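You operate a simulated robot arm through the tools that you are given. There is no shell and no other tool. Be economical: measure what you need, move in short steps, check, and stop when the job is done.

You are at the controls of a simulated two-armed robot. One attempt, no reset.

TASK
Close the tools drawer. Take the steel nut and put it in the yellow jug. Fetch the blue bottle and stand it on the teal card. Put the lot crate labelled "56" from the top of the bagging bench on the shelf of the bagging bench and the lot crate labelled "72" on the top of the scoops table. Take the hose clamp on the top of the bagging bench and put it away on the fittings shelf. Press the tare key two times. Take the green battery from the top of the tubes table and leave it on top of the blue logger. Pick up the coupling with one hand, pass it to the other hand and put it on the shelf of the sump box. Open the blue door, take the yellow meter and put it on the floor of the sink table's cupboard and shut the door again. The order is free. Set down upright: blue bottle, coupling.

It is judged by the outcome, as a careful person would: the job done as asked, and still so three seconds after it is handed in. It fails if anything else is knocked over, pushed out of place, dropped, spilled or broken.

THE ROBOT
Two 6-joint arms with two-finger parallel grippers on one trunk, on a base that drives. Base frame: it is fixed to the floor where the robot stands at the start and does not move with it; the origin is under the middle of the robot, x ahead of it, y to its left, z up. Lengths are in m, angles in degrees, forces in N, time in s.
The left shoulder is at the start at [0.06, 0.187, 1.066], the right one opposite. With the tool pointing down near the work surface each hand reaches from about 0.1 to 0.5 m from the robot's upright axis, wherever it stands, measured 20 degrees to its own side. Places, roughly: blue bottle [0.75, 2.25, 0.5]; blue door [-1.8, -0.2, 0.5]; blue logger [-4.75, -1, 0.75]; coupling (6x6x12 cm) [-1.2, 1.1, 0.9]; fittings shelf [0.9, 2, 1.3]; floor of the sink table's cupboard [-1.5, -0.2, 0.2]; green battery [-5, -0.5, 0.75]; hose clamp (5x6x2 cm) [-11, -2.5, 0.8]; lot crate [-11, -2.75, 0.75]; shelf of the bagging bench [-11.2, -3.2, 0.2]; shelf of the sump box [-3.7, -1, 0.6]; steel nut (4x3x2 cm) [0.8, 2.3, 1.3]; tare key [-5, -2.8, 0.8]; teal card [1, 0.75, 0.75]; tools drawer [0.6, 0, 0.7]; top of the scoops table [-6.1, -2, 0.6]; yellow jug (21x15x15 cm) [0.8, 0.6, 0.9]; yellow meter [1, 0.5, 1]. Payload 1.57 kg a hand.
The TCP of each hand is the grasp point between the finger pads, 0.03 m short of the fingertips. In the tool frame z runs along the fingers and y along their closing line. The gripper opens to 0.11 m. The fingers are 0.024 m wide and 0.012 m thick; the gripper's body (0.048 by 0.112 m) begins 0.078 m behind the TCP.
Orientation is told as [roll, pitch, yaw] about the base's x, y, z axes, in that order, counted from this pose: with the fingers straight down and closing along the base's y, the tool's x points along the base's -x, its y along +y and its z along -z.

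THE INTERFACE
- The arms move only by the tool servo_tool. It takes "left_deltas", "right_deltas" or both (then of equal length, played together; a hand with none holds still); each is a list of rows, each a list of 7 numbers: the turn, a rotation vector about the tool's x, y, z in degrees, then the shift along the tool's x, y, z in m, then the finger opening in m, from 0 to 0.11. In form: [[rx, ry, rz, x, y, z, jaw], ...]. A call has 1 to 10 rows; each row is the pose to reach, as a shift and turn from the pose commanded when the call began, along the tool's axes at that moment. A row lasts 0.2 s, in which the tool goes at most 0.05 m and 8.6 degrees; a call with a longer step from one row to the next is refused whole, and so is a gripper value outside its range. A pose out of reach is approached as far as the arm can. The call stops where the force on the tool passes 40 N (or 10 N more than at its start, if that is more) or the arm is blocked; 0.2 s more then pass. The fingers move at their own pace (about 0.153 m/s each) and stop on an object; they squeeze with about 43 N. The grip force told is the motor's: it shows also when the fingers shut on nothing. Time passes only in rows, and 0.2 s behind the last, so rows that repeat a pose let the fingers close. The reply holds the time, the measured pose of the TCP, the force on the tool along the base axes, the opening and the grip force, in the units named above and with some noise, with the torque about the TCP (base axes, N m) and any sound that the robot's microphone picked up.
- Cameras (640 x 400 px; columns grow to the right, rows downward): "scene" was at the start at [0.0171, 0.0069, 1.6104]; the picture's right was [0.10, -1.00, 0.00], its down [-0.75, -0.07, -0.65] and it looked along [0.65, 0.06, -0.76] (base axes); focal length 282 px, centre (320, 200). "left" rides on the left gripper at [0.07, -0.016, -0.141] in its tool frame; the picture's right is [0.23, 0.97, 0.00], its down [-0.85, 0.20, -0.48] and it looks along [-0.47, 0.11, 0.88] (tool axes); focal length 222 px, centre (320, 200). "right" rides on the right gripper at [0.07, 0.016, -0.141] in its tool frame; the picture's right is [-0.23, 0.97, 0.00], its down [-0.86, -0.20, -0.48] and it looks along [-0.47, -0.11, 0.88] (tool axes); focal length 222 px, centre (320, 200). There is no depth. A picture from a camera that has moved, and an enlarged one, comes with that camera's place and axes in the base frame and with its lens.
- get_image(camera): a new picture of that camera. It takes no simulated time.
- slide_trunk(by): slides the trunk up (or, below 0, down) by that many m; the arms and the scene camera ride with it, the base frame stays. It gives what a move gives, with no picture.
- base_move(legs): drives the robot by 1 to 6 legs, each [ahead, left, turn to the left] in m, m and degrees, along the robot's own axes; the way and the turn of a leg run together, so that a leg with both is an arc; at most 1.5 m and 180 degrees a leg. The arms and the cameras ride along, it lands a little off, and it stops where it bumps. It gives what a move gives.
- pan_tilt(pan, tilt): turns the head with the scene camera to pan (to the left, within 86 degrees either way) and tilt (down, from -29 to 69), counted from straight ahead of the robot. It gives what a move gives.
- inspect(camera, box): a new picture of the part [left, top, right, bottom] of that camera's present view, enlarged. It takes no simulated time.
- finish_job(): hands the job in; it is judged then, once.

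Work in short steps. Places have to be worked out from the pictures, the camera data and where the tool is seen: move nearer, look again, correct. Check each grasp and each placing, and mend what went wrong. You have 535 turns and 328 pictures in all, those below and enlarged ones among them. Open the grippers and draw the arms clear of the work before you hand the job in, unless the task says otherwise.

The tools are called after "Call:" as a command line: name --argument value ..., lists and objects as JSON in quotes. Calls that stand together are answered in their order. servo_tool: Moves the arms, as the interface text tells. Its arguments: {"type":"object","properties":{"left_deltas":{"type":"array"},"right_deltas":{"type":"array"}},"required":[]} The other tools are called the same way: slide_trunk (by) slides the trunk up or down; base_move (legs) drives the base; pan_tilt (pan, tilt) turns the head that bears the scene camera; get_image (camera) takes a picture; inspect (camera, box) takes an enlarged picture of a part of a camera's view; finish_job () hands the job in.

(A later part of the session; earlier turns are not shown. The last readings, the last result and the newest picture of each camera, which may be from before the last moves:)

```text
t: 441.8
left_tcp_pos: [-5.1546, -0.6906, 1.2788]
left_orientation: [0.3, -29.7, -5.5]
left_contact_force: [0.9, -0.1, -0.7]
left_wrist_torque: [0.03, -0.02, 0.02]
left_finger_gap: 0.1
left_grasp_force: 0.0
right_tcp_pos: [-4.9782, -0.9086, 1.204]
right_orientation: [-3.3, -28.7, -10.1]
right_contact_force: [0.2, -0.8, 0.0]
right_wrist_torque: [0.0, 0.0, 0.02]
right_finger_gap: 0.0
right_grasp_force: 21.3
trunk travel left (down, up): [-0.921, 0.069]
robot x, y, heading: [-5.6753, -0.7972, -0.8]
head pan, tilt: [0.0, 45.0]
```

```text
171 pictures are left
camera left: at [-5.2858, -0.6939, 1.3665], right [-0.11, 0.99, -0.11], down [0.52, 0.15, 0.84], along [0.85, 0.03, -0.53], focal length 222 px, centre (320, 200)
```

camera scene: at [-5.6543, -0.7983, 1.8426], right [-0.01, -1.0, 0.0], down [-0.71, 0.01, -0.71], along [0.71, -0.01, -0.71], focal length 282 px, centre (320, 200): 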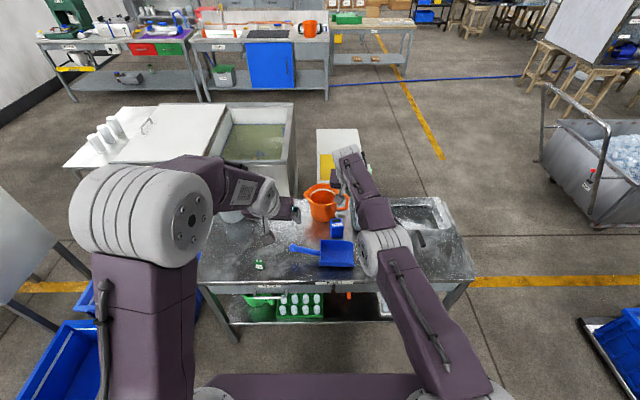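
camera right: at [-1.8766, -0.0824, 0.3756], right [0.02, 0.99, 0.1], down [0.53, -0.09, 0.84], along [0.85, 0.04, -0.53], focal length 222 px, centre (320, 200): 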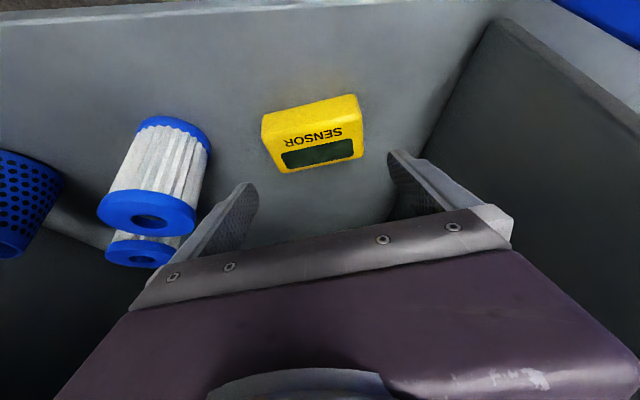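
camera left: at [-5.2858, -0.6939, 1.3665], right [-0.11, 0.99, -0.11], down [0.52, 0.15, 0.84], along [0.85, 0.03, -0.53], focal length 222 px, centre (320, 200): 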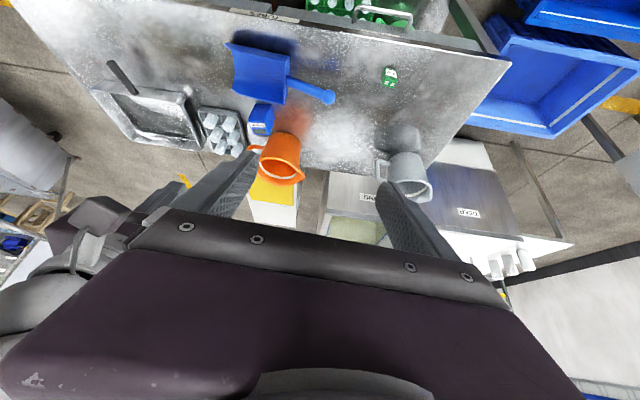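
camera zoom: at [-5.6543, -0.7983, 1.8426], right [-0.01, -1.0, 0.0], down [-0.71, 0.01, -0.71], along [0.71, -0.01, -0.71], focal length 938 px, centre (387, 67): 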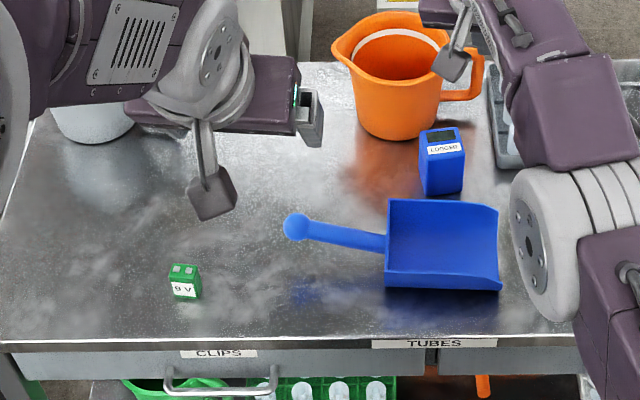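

Battery at (−4.992, −0.55, ~0.79) on a table of z≈0.77; logger top ≈(−4.818, −0.885, 0.864). I back off, tuck the right hand up and back, and straighten the left.

Call:
base_move --legs '[[-0.3, 0, 0.8]]'

Call:
servo_tool --right_deltas '[[0, 0, 0, 0.0176, 0, -0.042, 0.0], [0, 0, 0, 0.035, 0, -0.084, 0.0], [0, 0, 0, 0.053, 0, -0.126, 0.0], [0, 0, 0, 0.07, 0, -0.168, 0.0], [0, 0, 0, 0.088, 0, -0.21, 0.0], [0, 0, 0, 0.105, 0, -0.252, 0.0], [0, 0, 0, 0.123, 0, -0.295, 0.0]]' --left_deltas '[[-1, 0, -1.6, 0, 0, 0, 0.07], [-2, 0, -3.2, 0, 0, 0, 0.07], [-2.7, 0, -4.3, 0, 0, 0, 0.07], [-2.7, 0, -4.3, 0, 0, 0, 0.07], [-2.7, 0, -4.3, 0, 0, 0, 0.07], [-2.7, 0, -4.3, 0, 0, 0, 0.07], [-2.7, 0, -4.3, 0, 0, 0, 0.07]]'

Call:
slide_trunk --by -0.33

Call:
get_image --camera "scene"

```text
t: 443.8
left_tcp_pos: [-5.4534, -0.6811, 1.2771]
left_orientation: [0.4, -29.7, -4.9]
left_contact_force: [0.7, 0.6, -0.1]
left_wrist_torque: [-0.05, 0.02, 0.0]
left_finger_gap: 0.1001
left_grasp_force: 0.0
right_tcp_pos: [-5.275, -0.8985, 1.203]
right_orientation: [-3.3, -28.6, -9.5]
right_contact_force: [0.5, 0.4, 0.6]
right_wrist_torque: [-0.02, 0.01, 0.01]
right_finger_gap: 0.0
right_grasp_force: 21.8
trunk travel left (down, up): [-0.921, 0.069]
robot x, y, heading: [-5.9737, -0.7949, -0.0]
head pan, tilt: [0.0, 45.0]
```

```text
t: 445.4
left_tcp_pos: [-5.46, -0.6795, 1.2801]
left_orientation: [0.7, -29.9, 0.0]
left_contact_force: [-0.1, 0.1, 0.2]
left_wrist_torque: [-0.02, -0.01, -0.01]
left_finger_gap: 0.0699
left_grasp_force: 0.0
right_tcp_pos: [-5.4057, -0.7986, 1.4657]
right_orientation: [-3.3, -28.8, -9.5]
right_contact_force: [-0.3, -0.4, 0.3]
right_wrist_torque: [-0.02, -0.02, 0.02]
right_finger_gap: 0.0
right_grasp_force: 20.7
right hand out of reach, approached as far as the arm can: row 1, 2, 3, 4, 5, 6, 7
trunk travel left (down, up): [-0.921, 0.069]
robot x, y, heading: [-5.9746, -0.7955, 0.0]
head pan, tilt: [0.0, 45.0]
```

```text
t: 448.7
left_tcp_pos: [-5.4553, -0.6819, 0.9486]
left_orientation: [0.6, -29.8, 0.2]
left_contact_force: [0.7, 0.3, 0.1]
left_wrist_torque: [0.02, -0.03, -0.03]
left_finger_gap: 0.0701
left_grasp_force: 0.0
right_tcp_pos: [-5.4001, -0.8008, 1.1324]
right_orientation: [-3.3, -28.6, -9.5]
right_contact_force: [0.4, 0.6, -0.2]
right_wrist_torque: [0.0, 0.0, 0.0]
right_finger_gap: 0.0001
right_grasp_force: 21.0
trunk travel left (down, up): [-0.591, 0.399]
robot x, y, heading: [-5.9781, -0.7931, -0.0]
head pan, tilt: [0.0, 45.0]
```

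```text
170 pictures are left
camera scene: at [-5.9544, -0.7955, 1.5126], right [0.0, -1.0, 0.0], down [-0.71, 0.0, -0.71], along [0.71, 0.0, -0.71], focal length 282 px, centre (320, 200)
```

scene: 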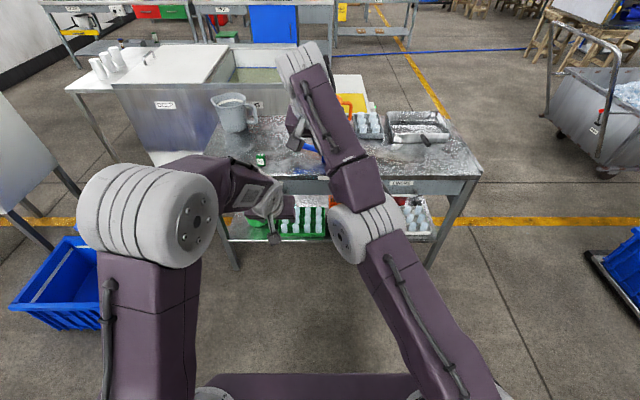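

I drive to place the left hand over the battery.

Call:
base_move --legs '[[0.4, 0.13, 0]]'

Call:
get_image --camera "left"

```text
t: 451.3
left_tcp_pos: [-5.0522, -0.5547, 0.9476]
left_orientation: [0.6, -29.9, -0.1]
left_contact_force: [-0.3, -0.1, 0.3]
left_wrist_torque: [0.02, 0.02, -0.01]
left_finger_gap: 0.0699
left_grasp_force: 0.0
right_tcp_pos: [-4.9967, -0.6762, 1.1329]
right_orientation: [-3.4, -28.6, -9.6]
right_contact_force: [0.4, 0.4, -0.1]
right_wrist_torque: [0.01, 0.02, 0.0]
right_finger_gap: 0.0
right_grasp_force: 21.0
trunk travel left (down, up): [-0.591, 0.399]
robot x, y, heading: [-5.5743, -0.671, -0.1]
head pan, tilt: [0.0, 45.0]
```

```text
169 pictures are left
camera left: at [-5.1832, -0.5723, 1.0363], right [-0.2, 0.97, -0.1], down [0.5, 0.19, 0.84], along [0.84, 0.12, -0.53], focal length 222 px, centre (320, 200)
```

left: 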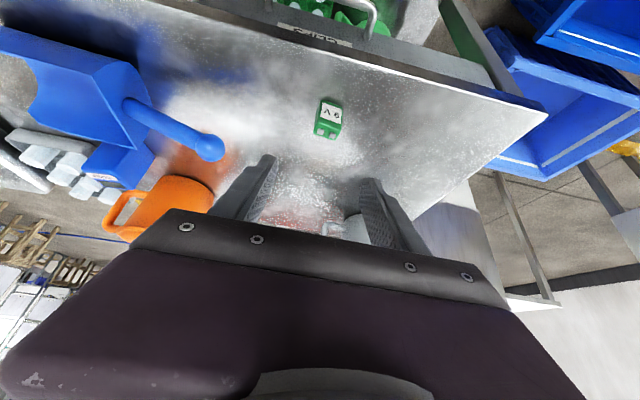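

Battery confirmed at (−4.994, −0.548). I nudge forward and lower.

Call:
base_move --legs '[[0.048, 0.006, 0]]'

Call:
slide_trunk --by -0.09

Call:
get_image --camera "left"

```text
t: 452.2
left_tcp_pos: [-5.0048, -0.5492, 0.9493]
left_orientation: [0.7, -29.8, -0.1]
left_contact_force: [0.0, 0.2, -0.5]
left_wrist_torque: [-0.02, 0.02, -0.01]
left_finger_gap: 0.0699
left_grasp_force: 0.1
right_tcp_pos: [-4.9492, -0.6707, 1.1323]
right_orientation: [-3.4, -28.6, -9.5]
right_contact_force: [1.2, -0.4, 0.6]
right_wrist_torque: [-0.01, 0.02, -0.01]
right_finger_gap: 0.0003
right_grasp_force: 20.8
trunk travel left (down, up): [-0.591, 0.399]
robot x, y, heading: [-5.527, -0.6613, -0.3]
head pan, tilt: [0.0, 45.0]
```

```text
t: 453.4
left_tcp_pos: [-5.0053, -0.5494, 0.8587]
left_orientation: [0.6, -29.8, -0.1]
left_contact_force: [0.1, -0.8, -0.2]
left_wrist_torque: [0.0, 0.01, -0.01]
left_finger_gap: 0.07
left_grasp_force: 0.0
right_tcp_pos: [-4.948, -0.6702, 1.0429]
right_orientation: [-3.2, -28.6, -9.7]
right_contact_force: [-0.3, -0.5, 0.8]
right_wrist_torque: [0.01, 0.01, 0.0]
right_finger_gap: 0.0
right_grasp_force: 21.1
trunk travel left (down, up): [-0.501, 0.489]
robot x, y, heading: [-5.5239, -0.6649, -0.4]
head pan, tilt: [0.0, 45.0]
```

```text
168 pictures are left
camera left: at [-5.1352, -0.5667, 0.9465], right [-0.2, 0.97, -0.1], down [0.5, 0.19, 0.84], along [0.84, 0.12, -0.53], focal length 222 px, centre (320, 200)
```

left: 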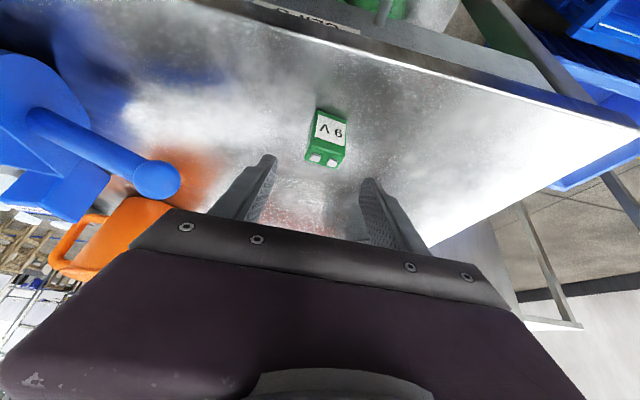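

On target. I lower 5 cm and close.

Call:
slide_trunk --by -0.048

Call:
get_image --camera "left"

```text
t: 454.3
left_tcp_pos: [-5.0053, -0.5501, 0.8111]
left_orientation: [0.7, -29.8, -0.1]
left_contact_force: [-0.1, 0.7, 0.7]
left_wrist_torque: [0.0, -0.01, -0.02]
left_finger_gap: 0.07
left_grasp_force: 0.0
right_tcp_pos: [-4.9491, -0.6698, 0.9958]
right_orientation: [-3.4, -28.6, -9.5]
right_contact_force: [0.7, -0.5, 0.0]
right_wrist_torque: [-0.03, 0.02, 0.0]
right_finger_gap: 0.0
right_grasp_force: 21.5
trunk travel left (down, up): [-0.453, 0.537]
robot x, y, heading: [-5.5267, -0.6621, -0.3]
head pan, tilt: [0.0, 45.0]
```

```text
167 pictures are left
camera left: at [-5.1351, -0.5666, 0.8985], right [-0.2, 0.97, -0.1], down [0.5, 0.19, 0.84], along [0.84, 0.12, -0.53], focal length 222 px, centre (320, 200)
```

left: 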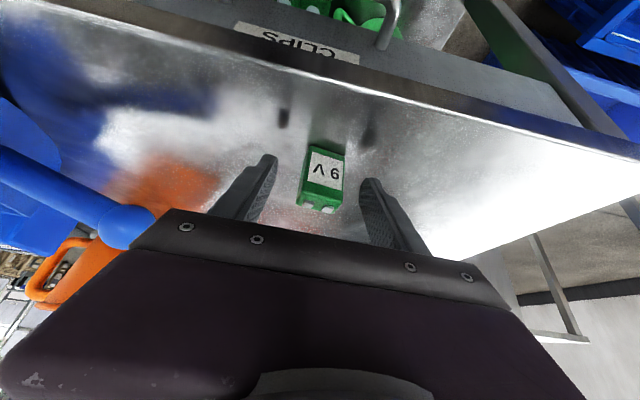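

Call:
servo_tool --left_deltas '[[0, 0, 0, 0.002, 0.002, 0.0035, 0.07], [0, 0, 0, 0.002, 0.002, 0.0035, 0.0], [0, 0, 0, 0.002, 0.002, 0.0035, 0.0], [0, 0, 0, 0.002, 0.002, 0.0035, 0.0]]'

Call:
get_image --camera "left"

```text
t: 455.3
left_tcp_pos: [-5.0042, -0.5476, 0.8059]
left_orientation: [0.6, -29.8, -0.1]
left_contact_force: [-0.4, -0.3, 1.3]
left_wrist_torque: [-0.03, -0.03, -0.01]
left_finger_gap: 0.0327
left_grasp_force: 40.5
right_tcp_pos: [-4.9488, -0.6698, 0.9951]
right_orientation: [-3.3, -28.6, -9.6]
right_contact_force: [0.2, -0.1, 0.4]
right_wrist_torque: [0.0, 0.01, 0.01]
right_finger_gap: 0.0
right_grasp_force: 21.5
trunk travel left (down, up): [-0.453, 0.537]
robot x, y, heading: [-5.5211, -0.6651, -0.6]
head pan, tilt: [0.0, 45.0]
```

```text
166 pictures are left
camera left: at [-5.1349, -0.5645, 0.8944], right [-0.2, 0.97, -0.1], down [0.5, 0.19, 0.84], along [0.84, 0.12, -0.53], focal length 222 px, centre (320, 200)
```

left: 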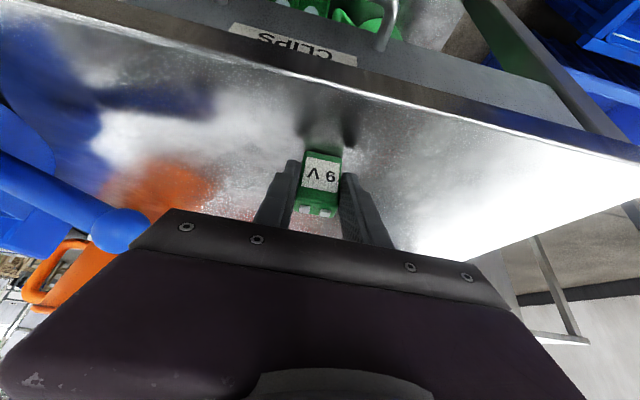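

Battery gripped. I lift and move over to the logger.

Call:
slide_trunk --by 0.22

Call:
base_move --legs '[[0, -0.337, 0.4], [0.07, 0, 0]]'

Call:
servo_tool --left_deltas '[[0, 0, 0, -0.03, 0, 0.017, 0], [0, 0, 0, -0.06, 0, 0.035, 0], [0, 0, 0, -0.078, 0, 0.045, 0]]'

Call:
get_image --camera "left"

Call:
get_image --camera "scene"

```text
t: 457.7
left_tcp_pos: [-5.0028, -0.5465, 1.0257]
left_orientation: [0.6, -29.7, -0.2]
left_contact_force: [-1.0, -0.3, -0.2]
left_wrist_torque: [-0.04, -0.01, -0.02]
left_finger_gap: 0.0329
left_grasp_force: 41.2
right_tcp_pos: [-4.9485, -0.669, 1.2152]
right_orientation: [-3.3, -28.5, -9.6]
right_contact_force: [0.2, 0.3, -0.3]
right_wrist_torque: [0.0, 0.02, 0.0]
right_finger_gap: 0.0
right_grasp_force: 21.7
trunk travel left (down, up): [-0.673, 0.317]
robot x, y, heading: [-5.5258, -0.6616, -0.2]
head pan, tilt: [0.0, 45.0]
```

```text
t: 460.5
left_tcp_pos: [-4.9361, -0.8835, 1.0269]
left_orientation: [0.7, -29.7, 0.4]
left_contact_force: [0.3, 1.1, 0.2]
left_wrist_torque: [0.0, 0.04, -0.02]
left_finger_gap: 0.033
left_grasp_force: 41.1
right_tcp_pos: [-4.8798, -1.0056, 1.2152]
right_orientation: [-3.3, -28.7, -9.1]
right_contact_force: [-0.2, -0.6, -0.1]
right_wrist_torque: [-0.01, -0.01, -0.02]
right_finger_gap: 0.0
right_grasp_force: 21.2
trunk travel left (down, up): [-0.673, 0.317]
robot x, y, heading: [-5.4555, -0.9977, 0.3]
head pan, tilt: [0.0, 45.0]
```

```text
t: 461.3
left_tcp_pos: [-4.8455, -0.8801, 1.0265]
left_orientation: [0.6, -29.8, 0.4]
left_contact_force: [0.0, 0.6, -0.1]
left_wrist_torque: [0.01, 0.01, -0.02]
left_finger_gap: 0.0326
left_grasp_force: 40.5
right_tcp_pos: [-4.8787, -1.0038, 1.2144]
right_orientation: [-3.3, -28.7, -9.2]
right_contact_force: [0.2, -0.6, -0.5]
right_wrist_torque: [0.01, -0.01, 0.01]
right_finger_gap: 0.0001
right_grasp_force: 20.9
trunk travel left (down, up): [-0.673, 0.317]
robot x, y, heading: [-5.4512, -1.001, 0.4]
head pan, tilt: [0.0, 45.0]
```

```text
165 pictures are left
camera left: at [-4.9749, -0.899, 1.114], right [-0.21, 0.97, -0.1], down [0.5, 0.2, 0.84], along [0.84, 0.12, -0.53], focal length 222 px, centre (320, 200)
```

left: 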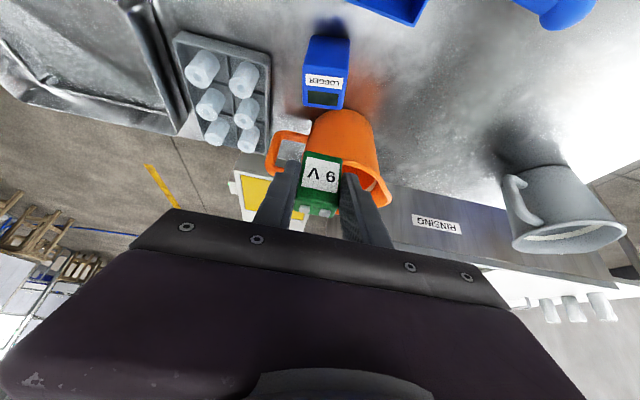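

```text
164 pictures are left
camera scene: at [-5.4331, -1.0019, 1.5945], right [0.0, -1.0, 0.0], down [-0.71, 0.0, -0.71], along [0.71, 0.0, -0.71], focal length 282 px, centre (320, 200)
```

scene: 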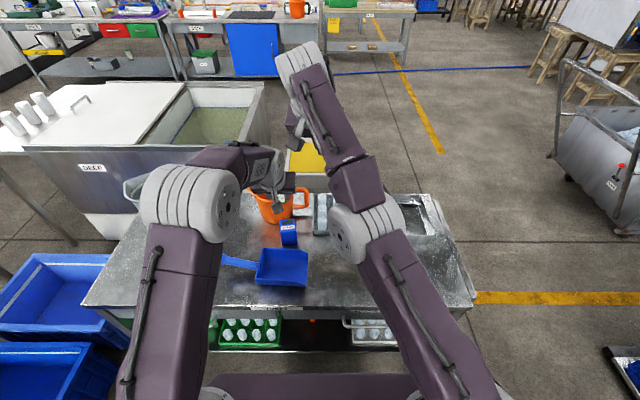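

Logger top centre confirmed at ≈(−4.818, −0.887, ~0.86). I adjust and lower in steps.

Call:
servo_tool --left_deltas '[[0, 0, 0, -0.0152, -0.007, 0.0087, 0], [0, 0, 0, -0.0152, -0.007, 0.0087, 0]]'

Call:
slide_trunk --by -0.095

Call:
get_image --camera "left"

Call:
inspect --camera "scene" --box '[230, 170, 350, 260]'

```text
t: 461.9
left_tcp_pos: [-4.8267, -0.8872, 1.0268]
left_orientation: [0.6, -29.8, 0.4]
left_contact_force: [-0.6, 0.2, -0.4]
left_wrist_torque: [0.01, 0.02, -0.01]
left_finger_gap: 0.033
left_grasp_force: 41.0
right_tcp_pos: [-4.8796, -1.0056, 1.2144]
right_orientation: [-3.3, -28.6, -9.2]
right_contact_force: [-0.6, 0.1, -0.3]
right_wrist_torque: [0.01, -0.03, -0.02]
right_finger_gap: 0.0
right_grasp_force: 21.5
trunk travel left (down, up): [-0.673, 0.317]
robot x, y, heading: [-5.4531, -1.0047, 0.1]
head pan, tilt: [0.0, 45.0]
```

```text
t: 463.2
left_tcp_pos: [-4.8269, -0.8876, 0.9311]
left_orientation: [0.6, -29.9, 0.4]
left_contact_force: [-0.1, 0.3, -0.9]
left_wrist_torque: [0.05, 0.0, 0.02]
left_finger_gap: 0.0329
left_grasp_force: 41.3
right_tcp_pos: [-4.8793, -1.0045, 1.1193]
right_orientation: [-3.1, -28.6, -9.2]
right_contact_force: [-0.6, 0.5, 0.3]
right_wrist_torque: [-0.02, -0.01, -0.02]
right_finger_gap: 0.0
right_grasp_force: 21.3
trunk travel left (down, up): [-0.578, 0.412]
robot x, y, heading: [-5.456, -1.002, 0.0]
head pan, tilt: [0.0, 45.0]
```

```text
163 pictures are left
camera left: at [-4.9579, -0.9063, 1.0191], right [-0.21, 0.97, -0.1], down [0.5, 0.2, 0.84], along [0.84, 0.12, -0.53], focal length 222 px, centre (320, 200)
```

left: 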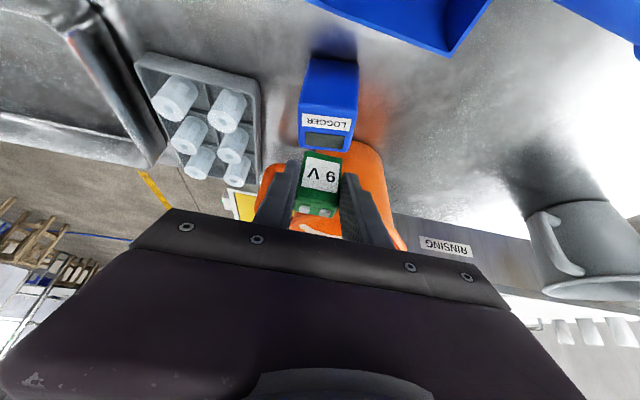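

```text
4.44 times, centred on (290, 215) of scene
camera zoom: at [-5.4342, -1.0021, 1.4996], right [0.0, -1.0, 0.0], down [-0.71, 0.0, -0.71], along [0.71, 0.0, -0.71], focal length 1251 px, centre (453, 133)
```

zoom: 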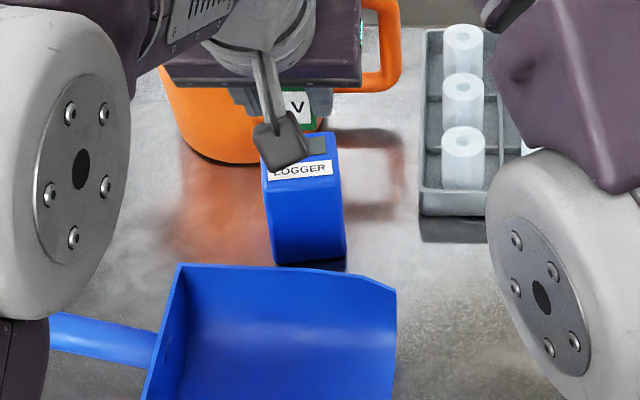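

Aligned. I lower in small trunk steps until contact.

Call:
slide_trunk --by -0.025

Call:
slide_trunk --by -0.006

Call:
get_image --camera "left"

```text
t: 463.9
left_tcp_pos: [-4.8268, -0.889, 0.9061]
left_orientation: [0.6, -29.8, 0.4]
left_contact_force: [-0.4, -0.1, -0.7]
left_wrist_torque: [-0.01, 0.0, -0.01]
left_finger_gap: 0.0332
left_grasp_force: 41.7
right_tcp_pos: [-4.88, -1.0047, 1.0951]
right_orientation: [-3.3, -28.7, -9.3]
right_contact_force: [0.1, -0.4, -0.5]
right_wrist_torque: [0.0, -0.02, 0.01]
right_finger_gap: 0.0
right_grasp_force: 20.9
trunk travel left (down, up): [-0.553, 0.437]
robot x, y, heading: [-5.4533, -0.995, 0.1]
head pan, tilt: [0.0, 45.0]
```

```text
t: 464.5
left_tcp_pos: [-4.827, -0.888, 0.9006]
left_orientation: [0.7, -29.8, 0.4]
left_contact_force: [-0.3, -0.4, -0.6]
left_wrist_torque: [0.02, -0.02, 0.03]
left_finger_gap: 0.0328
left_grasp_force: 41.3
right_tcp_pos: [-4.8774, -1.0052, 1.0902]
right_orientation: [-3.4, -28.6, -9.2]
right_contact_force: [-0.2, -0.5, -0.3]
right_wrist_torque: [-0.01, -0.02, -0.02]
right_finger_gap: 0.0001
right_grasp_force: 21.7
trunk travel left (down, up): [-0.547, 0.443]
robot x, y, heading: [-5.4557, -1.0009, 0.0]
head pan, tilt: [0.0, 45.0]
```

```text
161 pictures are left
camera left: at [-4.9579, -0.9063, 0.988], right [-0.21, 0.97, -0.1], down [0.5, 0.2, 0.84], along [0.84, 0.12, -0.53], focal length 222 px, centre (320, 200)
```

left: 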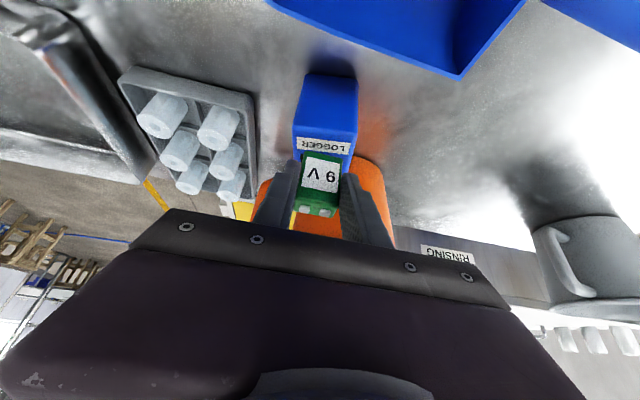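

Call:
slide_trunk --by -0.006

Call:
slide_trunk --by -0.005

```text
t: 465.0
left_tcp_pos: [-4.8274, -0.8881, 0.8937]
left_orientation: [0.6, -29.8, 0.4]
left_contact_force: [-0.1, 0.2, -0.1]
left_wrist_torque: [0.0, 0.03, 0.03]
left_finger_gap: 0.0328
left_grasp_force: 41.0
right_tcp_pos: [-4.8789, -1.0046, 1.0831]
right_orientation: [-3.3, -28.7, -9.3]
right_contact_force: [-0.8, -0.5, 0.4]
right_wrist_torque: [-0.03, -0.04, 0.0]
right_finger_gap: 0.0
right_grasp_force: 21.2
trunk travel left (down, up): [-0.541, 0.449]
robot x, y, heading: [-5.4546, -1.0059, 0.1]
head pan, tilt: [0.0, 45.0]
```

```text
t: 465.6
left_tcp_pos: [-4.8268, -0.8883, 0.8911]
left_orientation: [0.5, -29.9, 0.4]
left_contact_force: [1.4, 0.2, 9.4]
left_wrist_torque: [-0.11, -0.25, 0.04]
left_finger_gap: 0.0328
left_grasp_force: 40.9
right_tcp_pos: [-4.8802, -1.0047, 1.0787]
right_orientation: [-3.2, -28.7, -9.2]
right_contact_force: [0.0, -1.0, -0.1]
right_wrist_torque: [0.02, -0.01, 0.03]
right_finger_gap: 0.0
right_grasp_force: 20.9
trunk travel left (down, up): [-0.536, 0.454]
robot x, y, heading: [-5.4557, -1.0018, 0.2]
head pan, tilt: [0.0, 45.0]
```

Contact (9 N). I open the fingers and rise.

Call:
servo_tool --left_deltas '[[0, 0, 0, 0, 0, 0, 0.045], [0, 0, 0, 0, 0, 0, 0.06], [0, 0, 0, 0, 0, 0, 0.06], [0, 0, 0, -0.01, 0, -0.0173, 0.06], [0, 0, 0, -0.03, 0, -0.052, 0.06]]'

Call:
get_image --camera "left"

```text
t: 466.8
left_tcp_pos: [-4.8282, -0.8884, 0.9504]
left_orientation: [0.8, -29.8, 0.4]
left_contact_force: [-0.1, 0.1, 0.8]
left_wrist_torque: [-0.01, 0.0, 0.03]
left_finger_gap: 0.0599
left_grasp_force: 0.1
right_tcp_pos: [-4.88, -1.0044, 1.0778]
right_orientation: [-3.3, -28.6, -9.2]
right_contact_force: [-0.8, -0.7, 0.2]
right_wrist_torque: [0.03, -0.01, 0.02]
right_finger_gap: 0.0001
right_grasp_force: 21.4
trunk travel left (down, up): [-0.536, 0.454]
robot x, y, heading: [-5.4588, -1.0012, 0.4]
head pan, tilt: [0.0, 45.0]
```

```text
160 pictures are left
camera left: at [-4.9583, -0.9068, 1.0376], right [-0.21, 0.97, -0.1], down [0.5, 0.2, 0.84], along [0.84, 0.12, -0.53], focal length 222 px, centre (320, 200)
```

left: 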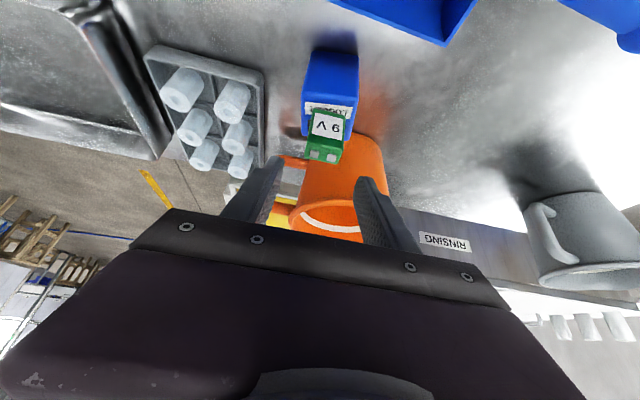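

Battery stands on the logger. I raise, back away and turn south to find the tare key.

Call:
slide_trunk --by 0.25

Call:
base_move --legs '[[-0.25, 0, 0], [0, 0, -90]]'

Call:
pan_tilt --pan 20 --tilt 25

Call:
get_image --camera "scene"

```text
t: 469.3
left_tcp_pos: [-4.8263, -0.8878, 1.1984]
left_orientation: [0.7, -29.7, 0.4]
left_contact_force: [0.7, 0.0, 0.5]
left_wrist_torque: [-0.02, 0.04, -0.01]
left_finger_gap: 0.0599
left_grasp_force: 0.0
right_tcp_pos: [-4.8793, -1.0062, 1.3267]
right_orientation: [-3.3, -28.6, -9.3]
right_contact_force: [-0.5, -0.1, -0.7]
right_wrist_torque: [0.02, 0.01, 0.0]
right_finger_gap: 0.0
right_grasp_force: 21.4
trunk travel left (down, up): [-0.786, 0.204]
robot x, y, heading: [-5.4558, -1.0024, 0.2]
head pan, tilt: [0.0, 45.0]
```

```text
t: 475.0
left_tcp_pos: [-5.5987, -1.6326, 1.1993]
left_orientation: [0.5, -29.9, -90.2]
left_contact_force: [-0.3, -0.4, -0.1]
left_wrist_torque: [-0.04, 0.0, 0.0]
left_finger_gap: 0.0603
left_grasp_force: 0.1
right_tcp_pos: [-5.7132, -1.5797, 1.3276]
right_orientation: [-3.2, -28.6, -99.8]
right_contact_force: [-0.4, -0.5, -1.0]
right_wrist_torque: [0.0, -0.03, 0.02]
right_finger_gap: 0.0003
right_grasp_force: 21.2
trunk travel left (down, up): [-0.786, 0.204]
robot x, y, heading: [-5.7039, -1.0009, -90.2]
head pan, tilt: [0.0, 45.0]
```

```text
t: 475.8
left_tcp_pos: [-5.5984, -1.6307, 1.1986]
left_orientation: [0.7, -29.8, -90.3]
left_contact_force: [-0.9, -0.5, 0.0]
left_wrist_torque: [0.02, -0.01, -0.01]
left_finger_gap: 0.0597
left_grasp_force: 0.0
right_tcp_pos: [-5.714, -1.5773, 1.328]
right_orientation: [-3.2, -28.5, -99.8]
right_contact_force: [0.9, -0.1, -0.1]
right_wrist_torque: [-0.01, 0.01, 0.02]
right_finger_gap: 0.0
right_grasp_force: 21.3
trunk travel left (down, up): [-0.786, 0.204]
robot x, y, heading: [-5.7017, -1.0008, -90.4]
head pan, tilt: [20.0, 25.0]
```

```text
159 pictures are left
camera scene: at [-5.673, -1.0299, 1.738], right [-0.94, -0.33, 0.0], down [-0.14, 0.4, -0.91], along [0.3, -0.85, -0.42], focal length 282 px, centre (320, 200)
```

scene: 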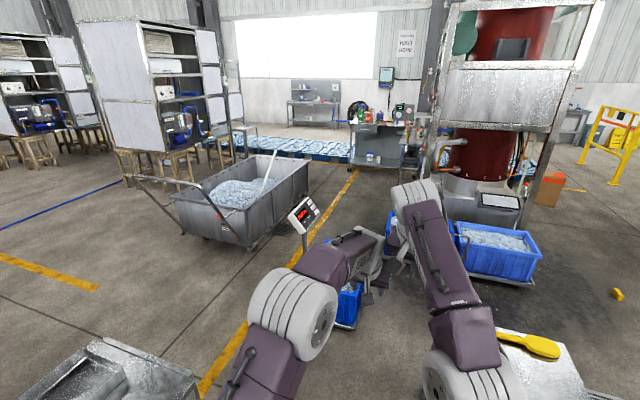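

I zoom in on the scale indicator.

Call:
inspect --camera "scene" --box '[270, 185, 350, 245]'

```text
6.67 times, centred on (310, 215) of scene
camera zoom: at [-5.673, -1.0299, 1.738], right [-0.94, -0.33, 0.0], down [-0.14, 0.4, -0.91], along [0.3, -0.85, -0.42], focal length 1876 px, centre (387, 100)
```

zoom: 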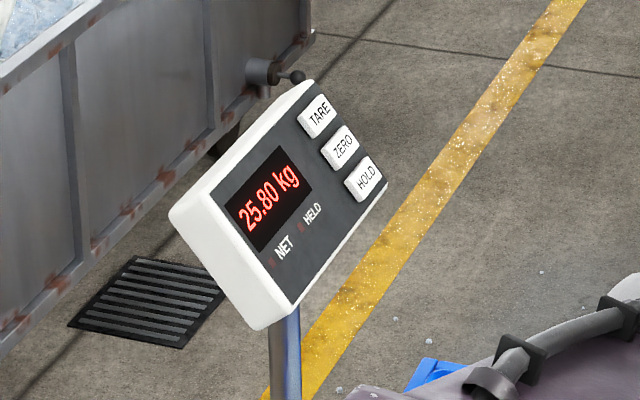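

The indicator's face tilts west at ~45°; the TARE key is near (−4.973, −2.78, 0.835). I'll come from the north and press down with the closed left fingers. Drive into position with hands high.

Call:
servo_tool --left_deltas '[[0, 0, 0, 0, 0, 0, 0.0], [0, 0, 0, 0, 0, 0, 0.0], [0, 0, 0, 0, 0, 0, 0.0]]'

Call:
base_move --legs '[[0.62, 0, 0.4], [0, 0.6, 0], [0.4, 0.01, 0]]'

Call:
pan_tilt --pan 5 --tilt 45

Call:
get_image --camera "scene"

Call:
get_image --camera "left"

```text
t: 476.6
left_tcp_pos: [-5.5985, -1.6317, 1.1983]
left_orientation: [0.6, -29.8, -90.2]
left_contact_force: [-1.2, -0.2, 0.6]
left_wrist_torque: [0.04, 0.0, 0.0]
left_finger_gap: 0.0
left_grasp_force: 21.1
right_tcp_pos: [-5.7141, -1.5791, 1.3283]
right_orientation: [-3.3, -28.6, -99.8]
right_contact_force: [0.4, -0.1, 0.6]
right_wrist_torque: [-0.02, -0.01, 0.05]
right_finger_gap: 0.0
right_grasp_force: 21.4
trunk travel left (down, up): [-0.786, 0.204]
robot x, y, heading: [-5.7047, -1.0001, -90.6]
head pan, tilt: [20.0, 25.0]
```

```text
t: 479.9
left_tcp_pos: [-5.5989, -2.2186, 1.1962]
left_orientation: [0.6, -29.5, -90.4]
left_contact_force: [0.0, -0.2, 0.0]
left_wrist_torque: [0.06, 0.01, 0.01]
left_finger_gap: 0.0
left_grasp_force: 20.9
right_tcp_pos: [-5.714, -2.165, 1.3259]
right_orientation: [-3.3, -28.4, -99.9]
right_contact_force: [0.7, -0.1, 0.1]
right_wrist_torque: [0.0, 0.01, 0.0]
right_finger_gap: 0.0
right_grasp_force: 20.9
trunk travel left (down, up): [-0.786, 0.204]
robot x, y, heading: [-5.7037, -1.5808, -90.5]
head pan, tilt: [20.0, 25.0]
stopped in leg 1: the robot was blocked; the commanded pose is now the measured one
```

```text
t: 480.7
left_tcp_pos: [-5.5976, -2.2136, 1.1991]
left_orientation: [0.5, -29.8, -90.4]
left_contact_force: [-0.2, -0.2, 0.0]
left_wrist_torque: [0.04, 0.0, 0.0]
left_finger_gap: 0.0
left_grasp_force: 20.8
right_tcp_pos: [-5.713, -2.1605, 1.3289]
right_orientation: [-3.3, -28.7, -99.9]
right_contact_force: [0.4, -0.8, -0.8]
right_wrist_torque: [0.02, 0.01, 0.01]
right_finger_gap: 0.0
right_grasp_force: 21.5
trunk travel left (down, up): [-0.786, 0.204]
robot x, y, heading: [-5.7029, -1.5857, -90.5]
head pan, tilt: [5.0, 45.0]
```

```text
157 pictures are left
camera scene: at [-5.6956, -1.606, 1.7076], right [-1.0, -0.08, 0.0], down [-0.05, 0.7, -0.71], along [0.05, -0.71, -0.71], focal length 282 px, centre (320, 200)
```

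scene: 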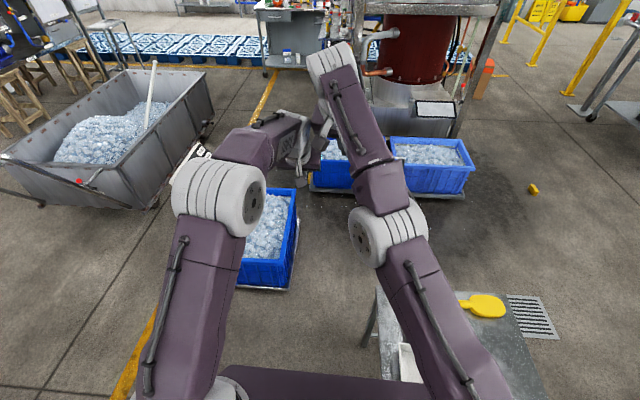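

```text
156 pictures are left
camera left: at [-5.615, -2.0823, 1.2873], right [0.97, 0.2, -0.1], down [0.19, -0.5, 0.84], along [0.11, -0.84, -0.53], focal length 222 px, centre (320, 200)
```

left: 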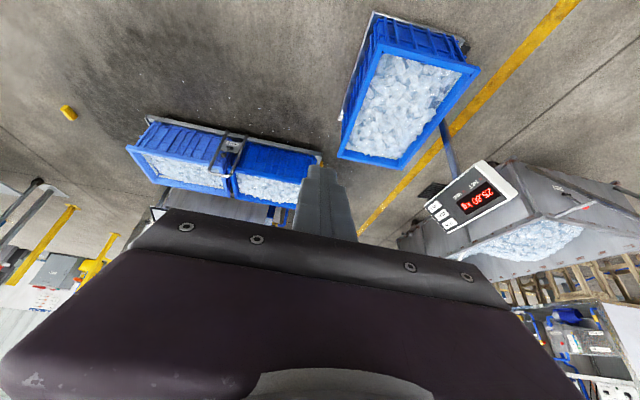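

The base touched the scoops table corner. I back off a little, sidestep east, then go south.

Call:
base_move --legs '[[-0.06, 0, 0.4], [0, 0.6, 0], [0.4, 0.01, 0]]'

Call:
pan_tilt --pan -50 --tilt 40

Call:
get_image --camera "scene"

Call:
get_image --camera "left"

```text
t: 484.0
left_tcp_pos: [-5.1263, -2.1527, 1.1994]
left_orientation: [0.4, -29.8, -88.9]
left_contact_force: [1.0, 0.3, 0.3]
left_wrist_torque: [0.02, 0.09, -0.02]
left_finger_gap: 0.0002
left_grasp_force: 21.2
right_tcp_pos: [-5.2425, -2.1019, 1.3292]
right_orientation: [-3.6, -28.7, -98.4]
right_contact_force: [0.0, 0.9, -0.1]
right_wrist_torque: [-0.02, 0.1, -0.05]
right_finger_gap: 0.0002
right_grasp_force: 21.2
trunk travel left (down, up): [-0.786, 0.204]
robot x, y, heading: [-5.2519, -1.5315, -89.4]
head pan, tilt: [5.0, 45.0]
stopped in leg 2: the robot was blocked; the commanded pose is now the measured one
```

```text
t: 485.2
left_tcp_pos: [-5.132, -2.1545, 1.1992]
left_orientation: [0.6, -29.7, -89.1]
left_contact_force: [0.0, 0.1, 0.2]
left_wrist_torque: [0.02, 0.02, 0.03]
left_finger_gap: 0.0
left_grasp_force: 21.2
right_tcp_pos: [-5.2486, -2.1043, 1.3291]
right_orientation: [-3.4, -28.7, -98.6]
right_contact_force: [0.1, 0.3, -0.1]
right_wrist_torque: [-0.02, 0.03, 0.0]
right_finger_gap: 0.0001
right_grasp_force: 21.6
trunk travel left (down, up): [-0.786, 0.204]
robot x, y, heading: [-5.2507, -1.5292, -89.3]
head pan, tilt: [-50.0, 40.0]
```

```text
155 pictures are left
camera scene: at [-5.3151, -1.5239, 1.7148], right [-0.65, 0.76, 0.0], down [0.49, 0.42, -0.77], along [-0.58, -0.5, -0.64], focal length 282 px, centre (320, 200)
```

scene: 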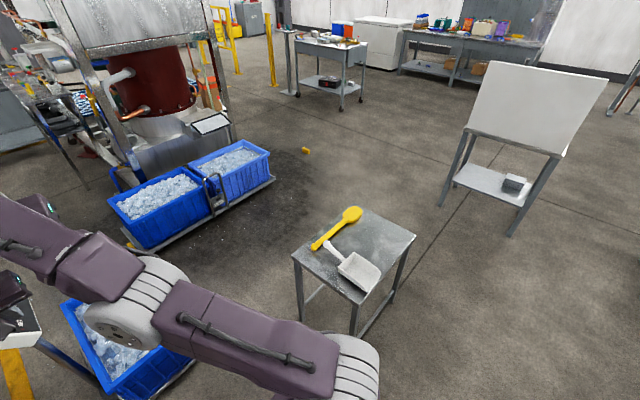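

```text
154 pictures are left
camera left: at [-5.1519, -2.0236, 1.287], right [0.97, 0.22, -0.1], down [0.2, -0.5, 0.84], along [0.13, -0.84, -0.53], focal length 222 px, centre (320, 200)
```

left: 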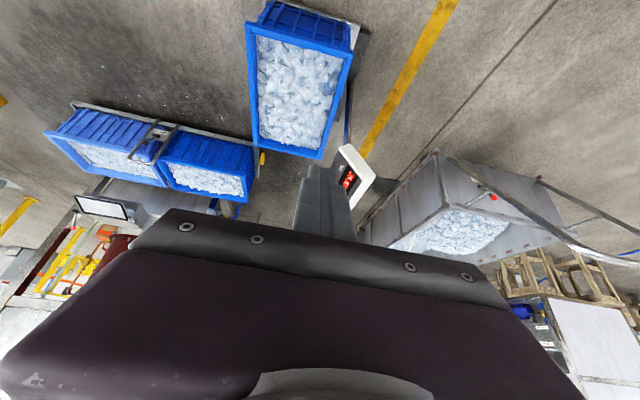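

Blocked by the tubes table's corner leg – I was too far north. I step back west, go south first, and then east; then check the tubes table.

Call:
base_move --legs '[[0, -0.05, 0], [0.38, 0, 0], [0, 0.2, -0.7]]'

Call:
pan_tilt --pan 86 --tilt 35

Call:
get_image --camera "scene"

```text
t: 489.3
left_tcp_pos: [-4.9854, -2.531, 1.1997]
left_orientation: [0.8, -29.7, -89.8]
left_contact_force: [-0.2, 0.3, 0.0]
left_wrist_torque: [0.0, -0.01, 0.0]
left_finger_gap: 0.0
left_grasp_force: 21.1
right_tcp_pos: [-5.1021, -2.4812, 1.3286]
right_orientation: [-3.3, -28.7, -99.4]
right_contact_force: [0.3, -0.9, -0.1]
right_wrist_torque: [0.0, -0.04, -0.02]
right_finger_gap: 0.0001
right_grasp_force: 21.2
trunk travel left (down, up): [-0.786, 0.204]
robot x, y, heading: [-5.0905, -1.9056, -89.8]
head pan, tilt: [-50.0, 40.0]
```

```text
t: 491.5
left_tcp_pos: [-4.9824, -2.5338, 1.199]
left_orientation: [0.6, -29.7, -89.7]
left_contact_force: [-1.1, 0.1, -0.3]
left_wrist_torque: [0.01, -0.01, 0.0]
left_finger_gap: 0.0
left_grasp_force: 21.4
right_tcp_pos: [-5.0989, -2.4808, 1.3276]
right_orientation: [-3.3, -28.7, -99.4]
right_contact_force: [0.4, 0.2, 0.2]
right_wrist_torque: [-0.02, 0.01, 0.0]
right_finger_gap: 0.0
right_grasp_force: 21.5
trunk travel left (down, up): [-0.786, 0.204]
robot x, y, heading: [-5.0922, -1.905, -90.0]
head pan, tilt: [85.9, 35.0]
```

```text
153 pictures are left
camera scene: at [-5.0076, -1.8518, 1.7224], right [-0.07, -1.0, 0.0], down [-0.57, 0.04, -0.82], along [0.82, -0.06, -0.57], focal length 282 px, centre (320, 200)
```

scene: 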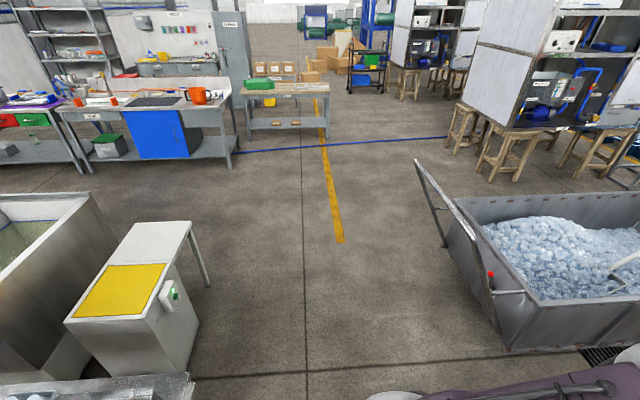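

I drive forward 0.2 so the left hand hovers above the indicator and look.

Call:
base_move --legs '[[0.2, 0, 0]]'

Call:
pan_tilt --pan 10 --tilt 50

Call:
get_image --camera "scene"

Call:
get_image --camera "left"

```text
t: 493.1
left_tcp_pos: [-4.9833, -2.7287, 1.1996]
left_orientation: [0.7, -29.9, -89.7]
left_contact_force: [1.1, -0.2, 0.5]
left_wrist_torque: [-0.01, 0.01, 0.01]
left_finger_gap: 0.0001
left_grasp_force: 21.4
right_tcp_pos: [-5.0996, -2.6763, 1.3297]
right_orientation: [-3.3, -28.8, -99.4]
right_contact_force: [-0.2, 0.7, 0.1]
right_wrist_torque: [0.01, 0.01, -0.03]
right_finger_gap: 0.0
right_grasp_force: 21.2
trunk travel left (down, up): [-0.786, 0.204]
robot x, y, heading: [-5.0925, -2.1014, -89.7]
head pan, tilt: [85.9, 35.0]
```

```text
t: 494.6
left_tcp_pos: [-4.984, -2.7308, 1.1989]
left_orientation: [0.6, -29.6, -89.7]
left_contact_force: [0.2, -0.9, 0.0]
left_wrist_torque: [0.01, 0.01, -0.01]
left_finger_gap: 0.0
left_grasp_force: 21.4
right_tcp_pos: [-5.099, -2.6804, 1.3285]
right_orientation: [-3.3, -28.7, -99.3]
right_contact_force: [-0.4, -0.3, 0.5]
right_wrist_torque: [-0.01, 0.02, 0.02]
right_finger_gap: 0.0001
right_grasp_force: 21.5
trunk travel left (down, up): [-0.786, 0.204]
robot x, y, heading: [-5.094, -2.103, -90.1]
head pan, tilt: [10.0, 50.0]
```

```text
152 pictures are left
camera scene: at [-5.0814, -2.1199, 1.7006], right [-0.98, -0.18, 0.0], down [-0.13, 0.75, -0.64], along [0.11, -0.63, -0.77], focal length 282 px, centre (320, 200)
```

scene: 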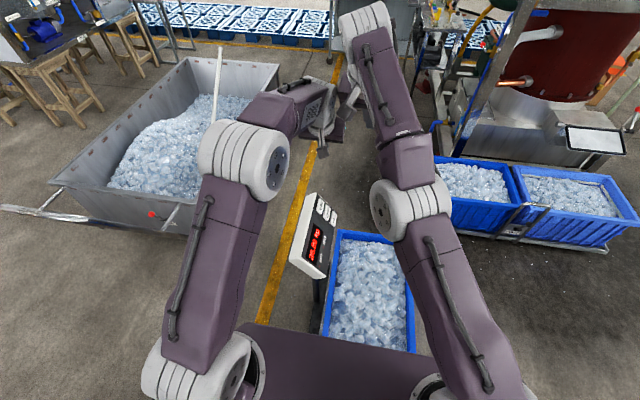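

```text
151 pictures are left
camera left: at [-5.0019, -2.6001, 1.287], right [0.97, 0.21, -0.1], down [0.2, -0.5, 0.84], along [0.12, -0.84, -0.53], focal length 222 px, centre (320, 200)
```

left: 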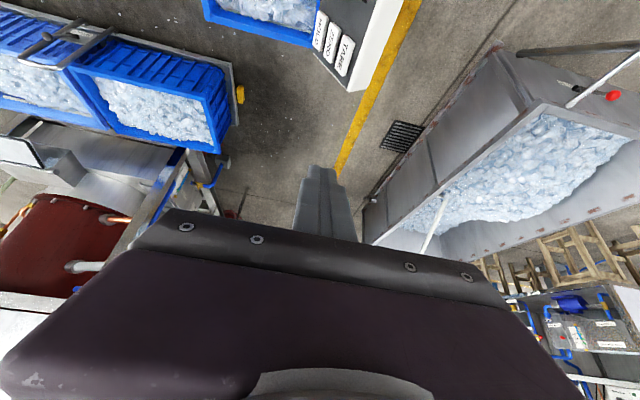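

TARE is at ≈(−4.965, −2.80, 0.835). I nudge into line and lower the trunk to just above it.

Call:
base_move --legs '[[0.055, 0.009, 0]]'

Call:
slide_trunk --by -0.25

Call:
get_image --camera "left"

Call:
get_image --camera "scene"

```text
t: 495.5
left_tcp_pos: [-4.9765, -2.78, 1.2028]
left_orientation: [0.7, -30.2, -89.8]
left_contact_force: [0.4, 0.3, 0.4]
left_wrist_torque: [-0.03, -0.03, -0.03]
left_finger_gap: 0.0
left_grasp_force: 21.7
right_tcp_pos: [-5.0915, -2.7253, 1.3329]
right_orientation: [-3.1, -29.1, -99.4]
right_contact_force: [0.5, 0.4, -0.1]
right_wrist_torque: [-0.07, -0.02, 0.04]
right_finger_gap: 0.0
right_grasp_force: 21.2
trunk travel left (down, up): [-0.786, 0.204]
robot x, y, heading: [-5.084, -2.1572, -89.7]
head pan, tilt: [10.0, 50.0]
```

```text
t: 498.1
left_tcp_pos: [-4.9751, -2.7851, 0.9489]
left_orientation: [0.6, -29.8, -89.9]
left_contact_force: [0.2, 0.6, 0.8]
left_wrist_torque: [0.01, 0.0, 0.02]
left_finger_gap: 0.0
left_grasp_force: 21.6
right_tcp_pos: [-5.0912, -2.7331, 1.0796]
right_orientation: [-3.2, -28.6, -99.4]
right_contact_force: [-0.3, 0.3, -0.9]
right_wrist_torque: [0.0, -0.02, 0.02]
right_finger_gap: 0.0001
right_grasp_force: 21.3
trunk travel left (down, up): [-0.536, 0.454]
robot x, y, heading: [-5.0841, -2.16, -89.8]
head pan, tilt: [10.0, 50.0]
```

```text
150 pictures are left
camera left: at [-4.9934, -2.6538, 1.0375], right [0.97, 0.21, -0.1], down [0.2, -0.5, 0.84], along [0.12, -0.84, -0.53], focal length 222 px, centre (320, 200)
```

left: 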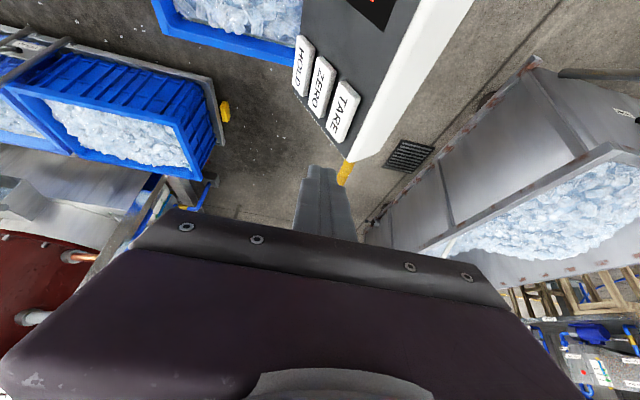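

```text
149 pictures are left
camera scene: at [-5.0726, -2.1734, 1.4507], right [-0.98, -0.17, 0.0], down [-0.13, 0.75, -0.64], along [0.11, -0.63, -0.77], focal length 282 px, centre (320, 200)
```

scene: 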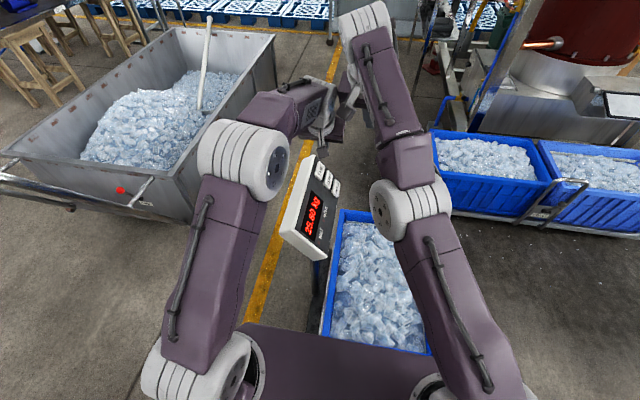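

The key fixes at (−4.964, −2.793, 0.835). I lower 6 cm and then press in small rows.

Call:
slide_trunk --by -0.06

Call:
inspect --camera "left" --box '[240, 60, 440, 220]'

Call:
inspect --camera "scene" --box '[260, 120, 380, 270]'

```text
t: 499.1
left_tcp_pos: [-4.9748, -2.7846, 0.8887]
left_orientation: [0.6, -29.8, -89.8]
left_contact_force: [0.4, 0.4, 0.1]
left_wrist_torque: [-0.01, -0.02, -0.01]
left_finger_gap: 0.0
left_grasp_force: 21.1
right_tcp_pos: [-5.0911, -2.7339, 1.0175]
right_orientation: [-3.3, -28.8, -99.4]
right_contact_force: [-0.4, -0.1, -0.3]
right_wrist_torque: [-0.01, 0.03, 0.01]
right_finger_gap: 0.0
right_grasp_force: 21.2
trunk travel left (down, up): [-0.476, 0.514]
robot x, y, heading: [-5.0867, -2.1565, -89.9]
head pan, tilt: [10.0, 50.0]
```

```text
2.50 times, centred on (340, 140) of left
camera zoom: at [-4.9934, -2.6537, 0.9776], right [0.97, 0.21, -0.1], down [0.2, -0.5, 0.84], along [0.12, -0.84, -0.53], focal length 555 px, centre (270, 350)
```

zoom: 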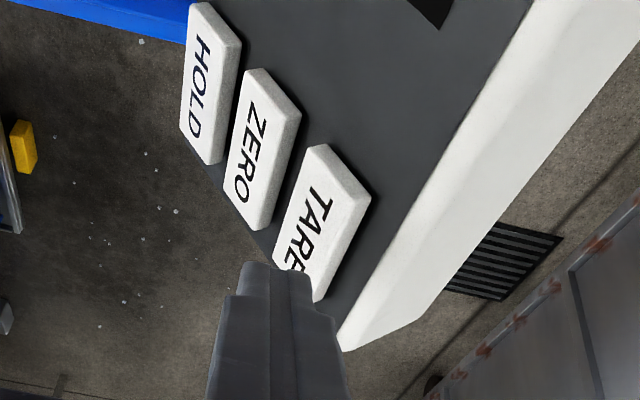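

```text
2.67 times, centred on (320, 195) of scene
camera zoom: at [-5.0726, -2.1733, 1.3906], right [-0.98, -0.17, 0.0], down [-0.13, 0.75, -0.64], along [0.11, -0.63, -0.77], focal length 751 px, centre (320, 213)
```

zoom: 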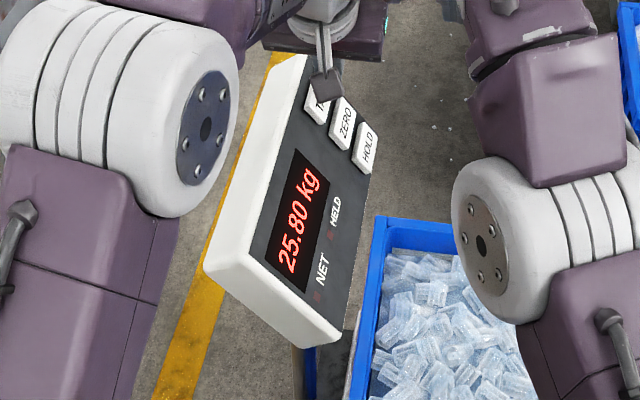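

The lowest tip corner lies above TARE's centre. I press straight down.

Call:
servo_tool --left_deltas '[[0, 0, 0, 0.005, 0, 0.0087, 0], [0, 0, 0, 0.0075, 0, 0.013, 0], [0, 0, 0, 0.009, 0, 0.0156, 0], [0, 0, 0, 0.0105, 0, 0.0182, 0], [0, 0, 0, 0.012, 0, 0.0208, 0]]'

Call:
inspect --camera "left" --box '[240, 60, 440, 220]'

```text
t: 500.3
left_tcp_pos: [-4.9757, -2.7857, 0.8644]
left_orientation: [0.7, -29.7, -89.7]
left_contact_force: [-0.4, 0.4, 1.3]
left_wrist_torque: [-0.01, -0.01, 0.03]
left_finger_gap: 0.0002
left_grasp_force: 21.1
right_tcp_pos: [-5.0913, -2.7328, 1.0178]
right_orientation: [-3.4, -28.7, -99.4]
right_contact_force: [0.5, -0.3, 0.1]
right_wrist_torque: [0.01, 0.04, -0.02]
right_finger_gap: 0.0
right_grasp_force: 20.3
trunk travel left (down, up): [-0.476, 0.514]
robot x, y, heading: [-5.0861, -2.1604, -89.9]
head pan, tilt: [10.0, 50.0]
```

```text
2.50 times, centred on (340, 140) of left
camera zoom: at [-4.9933, -2.6536, 0.9537], right [0.97, 0.21, -0.1], down [0.2, -0.5, 0.84], along [0.12, -0.84, -0.53], focal length 555 px, centre (270, 350)
```

zoom: 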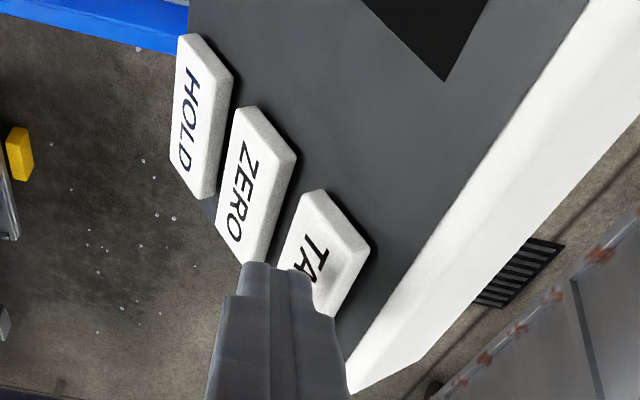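

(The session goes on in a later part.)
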